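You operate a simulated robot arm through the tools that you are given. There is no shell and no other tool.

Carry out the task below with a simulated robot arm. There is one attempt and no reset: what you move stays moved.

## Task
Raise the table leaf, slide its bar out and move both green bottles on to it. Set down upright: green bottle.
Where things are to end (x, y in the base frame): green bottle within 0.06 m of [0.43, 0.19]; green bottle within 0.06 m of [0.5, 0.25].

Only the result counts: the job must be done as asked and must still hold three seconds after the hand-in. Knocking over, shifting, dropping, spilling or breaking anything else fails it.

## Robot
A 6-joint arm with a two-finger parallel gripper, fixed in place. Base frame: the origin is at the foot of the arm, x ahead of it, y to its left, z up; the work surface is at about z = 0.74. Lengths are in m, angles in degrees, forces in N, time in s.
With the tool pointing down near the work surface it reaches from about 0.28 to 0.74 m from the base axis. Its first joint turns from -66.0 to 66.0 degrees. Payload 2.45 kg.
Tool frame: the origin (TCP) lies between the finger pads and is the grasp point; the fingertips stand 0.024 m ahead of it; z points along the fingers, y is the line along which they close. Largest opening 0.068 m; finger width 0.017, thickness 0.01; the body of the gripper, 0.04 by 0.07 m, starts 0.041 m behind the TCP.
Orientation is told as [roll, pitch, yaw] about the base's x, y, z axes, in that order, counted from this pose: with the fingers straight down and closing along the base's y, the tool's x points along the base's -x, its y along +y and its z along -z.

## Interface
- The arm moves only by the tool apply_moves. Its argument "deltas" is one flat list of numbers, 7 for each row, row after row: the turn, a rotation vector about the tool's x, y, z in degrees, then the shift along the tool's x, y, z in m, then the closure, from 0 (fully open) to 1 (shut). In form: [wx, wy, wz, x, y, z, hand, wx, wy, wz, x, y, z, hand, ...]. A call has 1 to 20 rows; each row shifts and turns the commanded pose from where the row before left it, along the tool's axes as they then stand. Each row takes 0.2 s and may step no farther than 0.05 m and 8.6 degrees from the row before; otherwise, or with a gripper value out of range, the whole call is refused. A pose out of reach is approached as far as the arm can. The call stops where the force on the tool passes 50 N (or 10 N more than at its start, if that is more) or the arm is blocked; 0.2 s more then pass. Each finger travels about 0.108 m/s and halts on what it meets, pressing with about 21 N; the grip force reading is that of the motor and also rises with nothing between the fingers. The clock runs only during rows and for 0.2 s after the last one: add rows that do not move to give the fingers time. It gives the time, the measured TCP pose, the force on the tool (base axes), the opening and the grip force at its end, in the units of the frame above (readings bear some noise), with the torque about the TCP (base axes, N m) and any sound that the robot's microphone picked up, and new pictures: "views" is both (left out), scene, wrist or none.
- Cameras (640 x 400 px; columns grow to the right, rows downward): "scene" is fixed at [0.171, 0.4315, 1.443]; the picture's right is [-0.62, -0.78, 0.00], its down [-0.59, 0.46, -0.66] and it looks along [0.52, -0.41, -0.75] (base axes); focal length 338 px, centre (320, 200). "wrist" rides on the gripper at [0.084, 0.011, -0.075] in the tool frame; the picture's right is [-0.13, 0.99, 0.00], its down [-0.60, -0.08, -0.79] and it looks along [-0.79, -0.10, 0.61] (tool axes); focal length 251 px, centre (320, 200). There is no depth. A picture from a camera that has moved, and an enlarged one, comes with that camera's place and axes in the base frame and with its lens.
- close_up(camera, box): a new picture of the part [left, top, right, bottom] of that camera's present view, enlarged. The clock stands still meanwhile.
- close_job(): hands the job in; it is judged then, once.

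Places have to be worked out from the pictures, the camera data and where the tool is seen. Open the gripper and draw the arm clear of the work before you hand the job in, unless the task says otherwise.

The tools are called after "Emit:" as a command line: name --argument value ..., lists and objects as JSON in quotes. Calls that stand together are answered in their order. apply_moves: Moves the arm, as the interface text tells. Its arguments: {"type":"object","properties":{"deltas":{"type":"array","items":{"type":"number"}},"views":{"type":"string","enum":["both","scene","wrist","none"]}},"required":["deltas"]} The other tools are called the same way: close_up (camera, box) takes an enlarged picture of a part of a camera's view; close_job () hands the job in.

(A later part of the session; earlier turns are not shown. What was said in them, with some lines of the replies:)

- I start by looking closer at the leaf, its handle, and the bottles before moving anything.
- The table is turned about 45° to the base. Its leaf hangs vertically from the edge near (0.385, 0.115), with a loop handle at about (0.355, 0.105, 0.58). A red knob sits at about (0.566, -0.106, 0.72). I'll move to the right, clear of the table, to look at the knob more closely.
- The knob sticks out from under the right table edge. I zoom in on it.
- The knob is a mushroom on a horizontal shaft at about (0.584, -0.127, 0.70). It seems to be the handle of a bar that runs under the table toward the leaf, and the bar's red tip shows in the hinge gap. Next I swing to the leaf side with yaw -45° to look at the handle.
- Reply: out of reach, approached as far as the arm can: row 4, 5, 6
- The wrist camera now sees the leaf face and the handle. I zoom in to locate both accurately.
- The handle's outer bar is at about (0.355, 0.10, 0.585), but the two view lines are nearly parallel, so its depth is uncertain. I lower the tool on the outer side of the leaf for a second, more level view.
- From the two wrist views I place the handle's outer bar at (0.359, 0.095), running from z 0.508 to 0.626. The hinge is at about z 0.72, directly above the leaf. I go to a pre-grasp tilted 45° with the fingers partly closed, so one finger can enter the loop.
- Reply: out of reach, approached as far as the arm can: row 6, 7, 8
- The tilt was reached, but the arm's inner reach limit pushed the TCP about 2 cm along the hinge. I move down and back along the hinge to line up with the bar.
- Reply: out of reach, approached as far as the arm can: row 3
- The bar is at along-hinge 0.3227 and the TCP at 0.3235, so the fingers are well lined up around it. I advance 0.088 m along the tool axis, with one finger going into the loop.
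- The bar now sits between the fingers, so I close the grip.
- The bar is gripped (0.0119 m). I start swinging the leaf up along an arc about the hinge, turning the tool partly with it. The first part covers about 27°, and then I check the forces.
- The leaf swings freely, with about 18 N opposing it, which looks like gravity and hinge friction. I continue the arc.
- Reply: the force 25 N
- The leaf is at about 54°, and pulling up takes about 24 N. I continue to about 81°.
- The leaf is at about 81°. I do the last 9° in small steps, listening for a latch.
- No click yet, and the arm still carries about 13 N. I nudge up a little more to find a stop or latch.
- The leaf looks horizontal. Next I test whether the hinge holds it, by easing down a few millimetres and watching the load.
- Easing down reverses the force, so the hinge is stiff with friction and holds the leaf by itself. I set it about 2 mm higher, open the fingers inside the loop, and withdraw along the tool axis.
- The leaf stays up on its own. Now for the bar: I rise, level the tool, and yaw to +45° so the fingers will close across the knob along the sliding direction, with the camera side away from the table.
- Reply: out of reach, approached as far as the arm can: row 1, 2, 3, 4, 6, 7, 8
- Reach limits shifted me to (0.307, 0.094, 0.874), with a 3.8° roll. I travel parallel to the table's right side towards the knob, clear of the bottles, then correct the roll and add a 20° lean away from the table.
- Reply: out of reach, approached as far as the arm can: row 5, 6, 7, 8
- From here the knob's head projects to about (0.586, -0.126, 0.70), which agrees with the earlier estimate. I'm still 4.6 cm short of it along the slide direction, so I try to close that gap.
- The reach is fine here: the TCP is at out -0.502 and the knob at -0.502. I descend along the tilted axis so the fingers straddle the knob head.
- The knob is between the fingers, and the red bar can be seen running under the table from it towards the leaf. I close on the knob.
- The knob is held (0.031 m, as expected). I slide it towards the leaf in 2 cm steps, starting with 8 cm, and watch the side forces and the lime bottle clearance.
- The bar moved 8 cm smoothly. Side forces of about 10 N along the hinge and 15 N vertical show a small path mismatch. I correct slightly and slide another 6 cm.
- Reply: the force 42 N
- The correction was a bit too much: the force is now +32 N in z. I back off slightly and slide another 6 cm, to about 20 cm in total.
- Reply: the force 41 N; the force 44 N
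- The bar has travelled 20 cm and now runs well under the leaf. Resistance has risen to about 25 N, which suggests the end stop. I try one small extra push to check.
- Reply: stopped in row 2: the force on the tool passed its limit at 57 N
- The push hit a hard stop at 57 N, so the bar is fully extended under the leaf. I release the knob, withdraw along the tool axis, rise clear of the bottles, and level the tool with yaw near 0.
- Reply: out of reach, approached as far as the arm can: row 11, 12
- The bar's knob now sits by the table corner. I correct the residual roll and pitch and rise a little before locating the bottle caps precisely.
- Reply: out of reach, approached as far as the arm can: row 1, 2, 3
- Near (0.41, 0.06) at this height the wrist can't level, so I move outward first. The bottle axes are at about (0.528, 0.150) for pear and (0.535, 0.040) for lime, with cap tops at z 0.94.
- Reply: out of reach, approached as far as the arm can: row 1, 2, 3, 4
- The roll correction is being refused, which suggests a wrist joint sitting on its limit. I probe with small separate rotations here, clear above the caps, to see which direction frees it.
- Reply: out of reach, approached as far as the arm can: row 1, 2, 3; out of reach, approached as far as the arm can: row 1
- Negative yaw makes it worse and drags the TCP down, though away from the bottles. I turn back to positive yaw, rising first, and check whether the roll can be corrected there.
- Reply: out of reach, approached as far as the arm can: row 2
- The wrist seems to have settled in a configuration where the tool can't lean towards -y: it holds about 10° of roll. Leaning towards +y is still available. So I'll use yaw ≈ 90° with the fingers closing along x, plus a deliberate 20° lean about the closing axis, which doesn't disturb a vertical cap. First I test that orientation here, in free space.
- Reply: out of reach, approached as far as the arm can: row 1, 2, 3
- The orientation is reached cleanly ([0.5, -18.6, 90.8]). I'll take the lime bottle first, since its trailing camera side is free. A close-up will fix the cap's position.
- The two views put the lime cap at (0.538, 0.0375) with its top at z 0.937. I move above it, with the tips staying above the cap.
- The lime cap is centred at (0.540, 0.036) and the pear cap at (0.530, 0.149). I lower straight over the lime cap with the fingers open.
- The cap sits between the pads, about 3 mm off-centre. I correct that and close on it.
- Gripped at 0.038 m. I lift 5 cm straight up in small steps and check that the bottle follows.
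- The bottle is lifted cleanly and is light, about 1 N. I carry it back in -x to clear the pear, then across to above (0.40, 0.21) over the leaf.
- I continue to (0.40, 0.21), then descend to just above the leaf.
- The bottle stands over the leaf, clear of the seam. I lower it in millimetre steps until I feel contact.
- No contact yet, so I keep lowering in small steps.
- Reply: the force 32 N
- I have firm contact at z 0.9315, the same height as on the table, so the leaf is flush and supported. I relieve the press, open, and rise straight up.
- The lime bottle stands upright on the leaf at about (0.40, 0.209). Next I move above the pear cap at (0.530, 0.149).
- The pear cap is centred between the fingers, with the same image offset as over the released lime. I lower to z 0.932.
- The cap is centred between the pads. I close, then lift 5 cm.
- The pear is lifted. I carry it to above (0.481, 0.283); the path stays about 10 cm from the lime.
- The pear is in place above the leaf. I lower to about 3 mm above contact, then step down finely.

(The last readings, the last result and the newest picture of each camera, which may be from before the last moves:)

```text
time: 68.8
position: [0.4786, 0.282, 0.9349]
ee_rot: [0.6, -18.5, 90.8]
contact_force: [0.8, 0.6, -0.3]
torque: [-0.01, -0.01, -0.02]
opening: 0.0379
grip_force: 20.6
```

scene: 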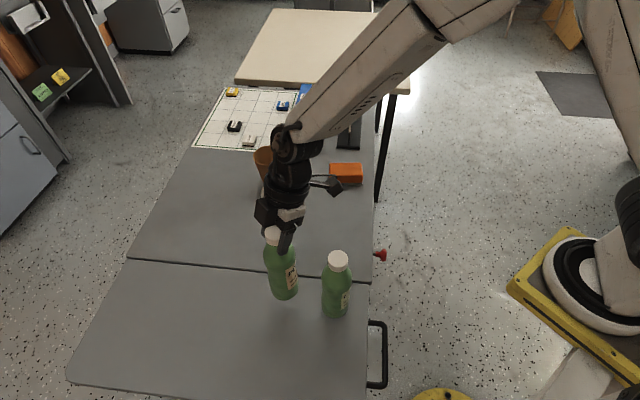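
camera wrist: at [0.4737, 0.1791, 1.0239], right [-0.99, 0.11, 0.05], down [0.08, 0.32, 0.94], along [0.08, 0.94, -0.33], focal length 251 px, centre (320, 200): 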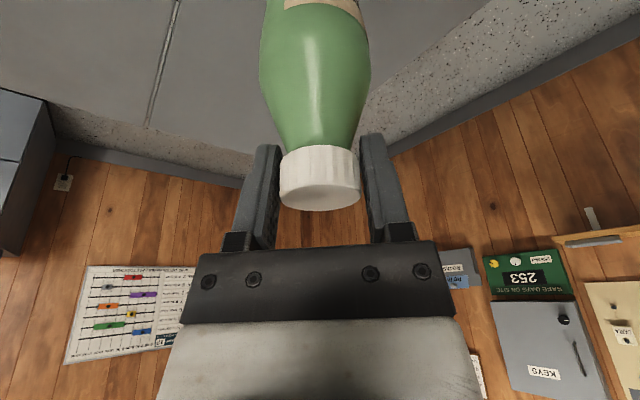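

Still no contact, so I continue down in small steps.

Emit:
apply_moves --deltas '[0, 0, 0, 0.0005, 0, 0.0014, 1, 0, 0, 0, 0, 0, 0, 1]' --views "none"

Emit:
apply_moves --deltas '[0, 0, 0, 0.0004, 0, 0.001, 1, 0, 0, 0, 0, 0, 0, 1]' --views "none"

Emit:
apply_moves --deltas '[0, 0, 0, 0.0003, 0, 0.0008, 1, 0, 0, 0, 0, 0, 0, 1]' --views "none"

```text
time: 69.4
position: [0.4801, 0.2827, 0.9327]
ee_rot: [0.5, -18.4, 90.8]
contact_force: [0.0, 0.0, -0.6]
torque: [0.01, 0.04, -0.01]
opening: 0.0383
grip_force: 20.6
```

```text
time: 70.0
position: [0.4795, 0.2826, 0.9321]
ee_rot: [0.5, -18.6, 90.7]
contact_force: [0.0, -0.5, 0.0]
torque: [-0.04, -0.05, -0.04]
opening: 0.0381
grip_force: 21.3
```

```text
time: 70.6
position: [0.4804, 0.2825, 0.9304]
ee_rot: [0.4, -18.6, 90.8]
contact_force: [-1.1, -0.8, 7.9]
torque: [-0.11, 0.09, -0.02]
opening: 0.0381
grip_force: 20.6
```

Contact at about 8 N. I open and rise straight up.

Emit:
apply_moves --deltas '[0, 0, 0, 0, 0, 0, 0.3, 0, 0, 0, 0, 0, 0, 0, 0, 0, 0, 0, 0, 0, 0, 0, 0, 0, -0.0064, 0, -0.019, 0, 0, 0, 0, -0.0064, 0, -0.019, 0, 0, 0, 0, -0.0064, 0, -0.019, 0, 0, 0, 0, 0, 0, 0, 0]' --views "both"

```text
time: 72.2
position: [0.4815, 0.2829, 0.9927]
ee_rot: [0.6, -18.5, 90.8]
contact_force: [-1.1, -0.3, 0.2]
torque: [0.0, 0.0, 0.0]
opening: 0.0681
grip_force: 0.0
camera wrist: at [0.4747, 0.1797, 1.0354], right [-0.99, 0.11, 0.05], down [0.08, 0.32, 0.94], along [0.08, 0.94, -0.33], focal length 251 px, centre (320, 200)
```

scene: 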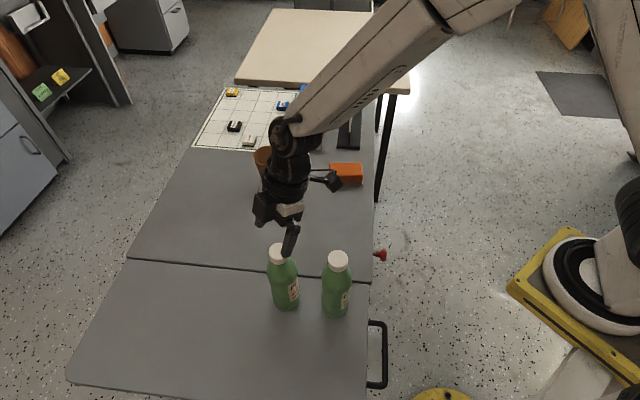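
wrist: 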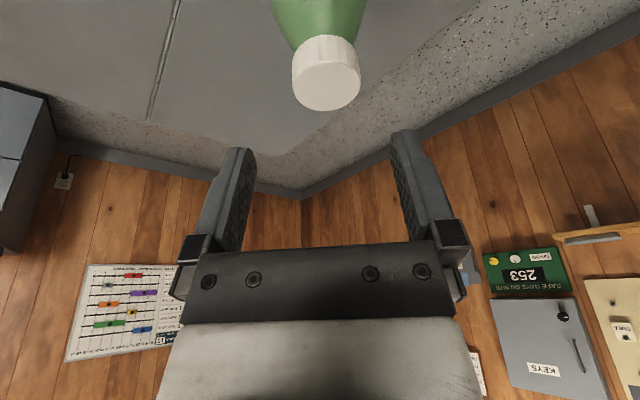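

Both bottles stand on the leaf. I retreat back over the table's right side, away from everything.

Emit:
apply_moves --deltas '[0, 0, 0, 0.038, -0.0053, -0.0128, 0, 0, 0, 0, 0.038, -0.0053, -0.0128, 0, 0, 0, 0, 0.038, -0.0053, -0.0128, 0, 0, 0, 0, 0.038, -0.0053, -0.0128, 0, 0, 0, 0, 0.038, -0.0053, -0.0128, 0, 0, 0, 0, 0.0353, 0.0156, -0.0118, 0, 0, 0, 0, 0.0353, 0.0156, -0.0118, 0, 0, 0, 0, 0.0353, 0.0156, -0.0118, 0, 0, 0, 0, 0.0353, 0.0156, -0.0118, 0, 0, 0, 0, 0, 0, 0, 0]' --views "both"

Emit:
close_up --camera "scene" --box '[60, 200, 410, 400]'

Emit:
close_up --camera "scene" --box '[240, 220, 400, 340]'

```text
time: 74.4
position: [0.4516, -0.0666, 0.9947]
ee_rot: [0.5, -18.6, 90.8]
contact_force: [0.0, -0.2, -1.2]
torque: [0.01, -0.02, 0.02]
opening: 0.068
grip_force: 0.0
camera wrist: at [0.4451, -0.1698, 1.0374], right [-0.99, 0.11, 0.05], down [0.08, 0.32, 0.94], along [0.08, 0.94, -0.33], focal length 251 px, centre (320, 200)
```

scene: 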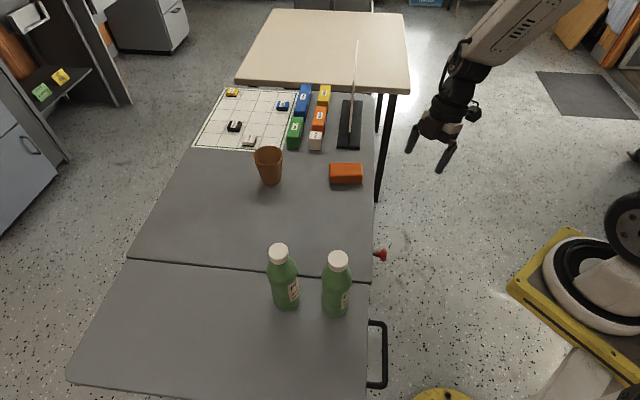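
wrist: 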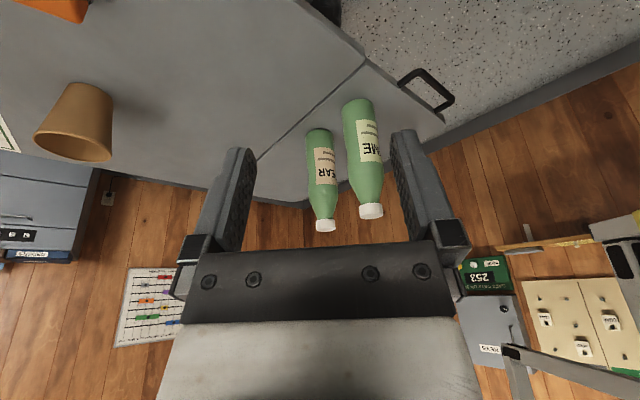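

```text
1.83 times, centred on (235, 300) of scene
camera zoom: at [0.171, 0.4315, 1.443], right [-0.62, -0.78, 0.0], down [-0.59, 0.46, -0.66], along [0.52, -0.41, -0.75], focal length 619 px, centre (475, 17)
```

zoom: 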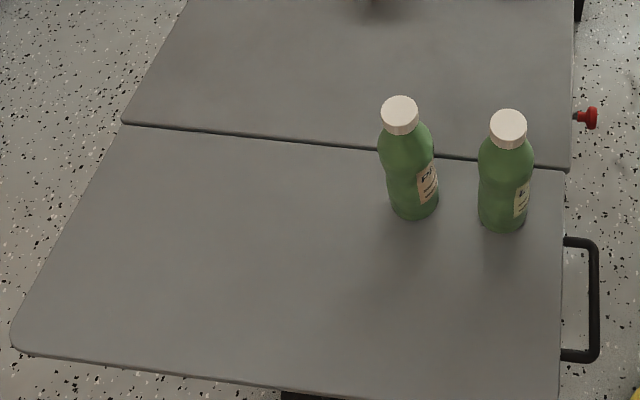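

```text
3.33 times, centred on (320, 280) of scene
camera zoom: at [0.171, 0.4315, 1.443], right [-0.62, -0.78, 0.0], down [-0.59, 0.46, -0.66], along [0.52, -0.41, -0.75], focal length 1128 px, centre (320, -67)
```

zoom: 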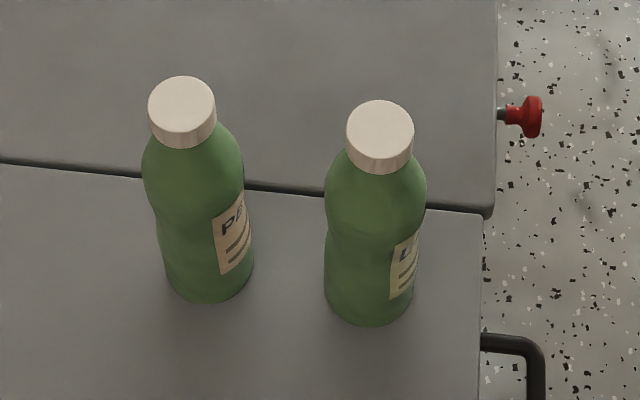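

Both bottles stand upright on the raised leaf at about (0.40, 0.21) and (0.48, 0.283), each within about 4 cm of its target. The bar is out, nothing else has moved, and the gripper is open and clear. I hand the job in.

Emit:
close_job

```text
The job is handed in.
```

I raised the leaf, slid its bar out to the end stop, and stood both green bottles upright on the leaf. The job is handed in, but I have not seen a verdict from the judging.

| Bottle | Final position (x, y) | Target | Distance from target |
|---|---|---|---|
| Lime | about (0.40, 0.21) | (0.43, 0.19) | about 0.04 m |
| Pear | about (0.48, 0.283) | (0.50, 0.25) | about 0.04 m |

- **Leaf and bar:** The leaf held level on its hinge when I released the handle. The bar slid about 0.20 m until it hit a hard stop. The lime touched down at the same height it had on the table, so the leaf is flush with the tabletop.
- **Bottle placement:** I set both bottles a few centimetres outward of the exact targets so they stand fully on the leaf, clear of the seam with the table.
- **Other objects:** Nothing else looked disturbed in the last pictures, and the arm was clear with the gripper open.
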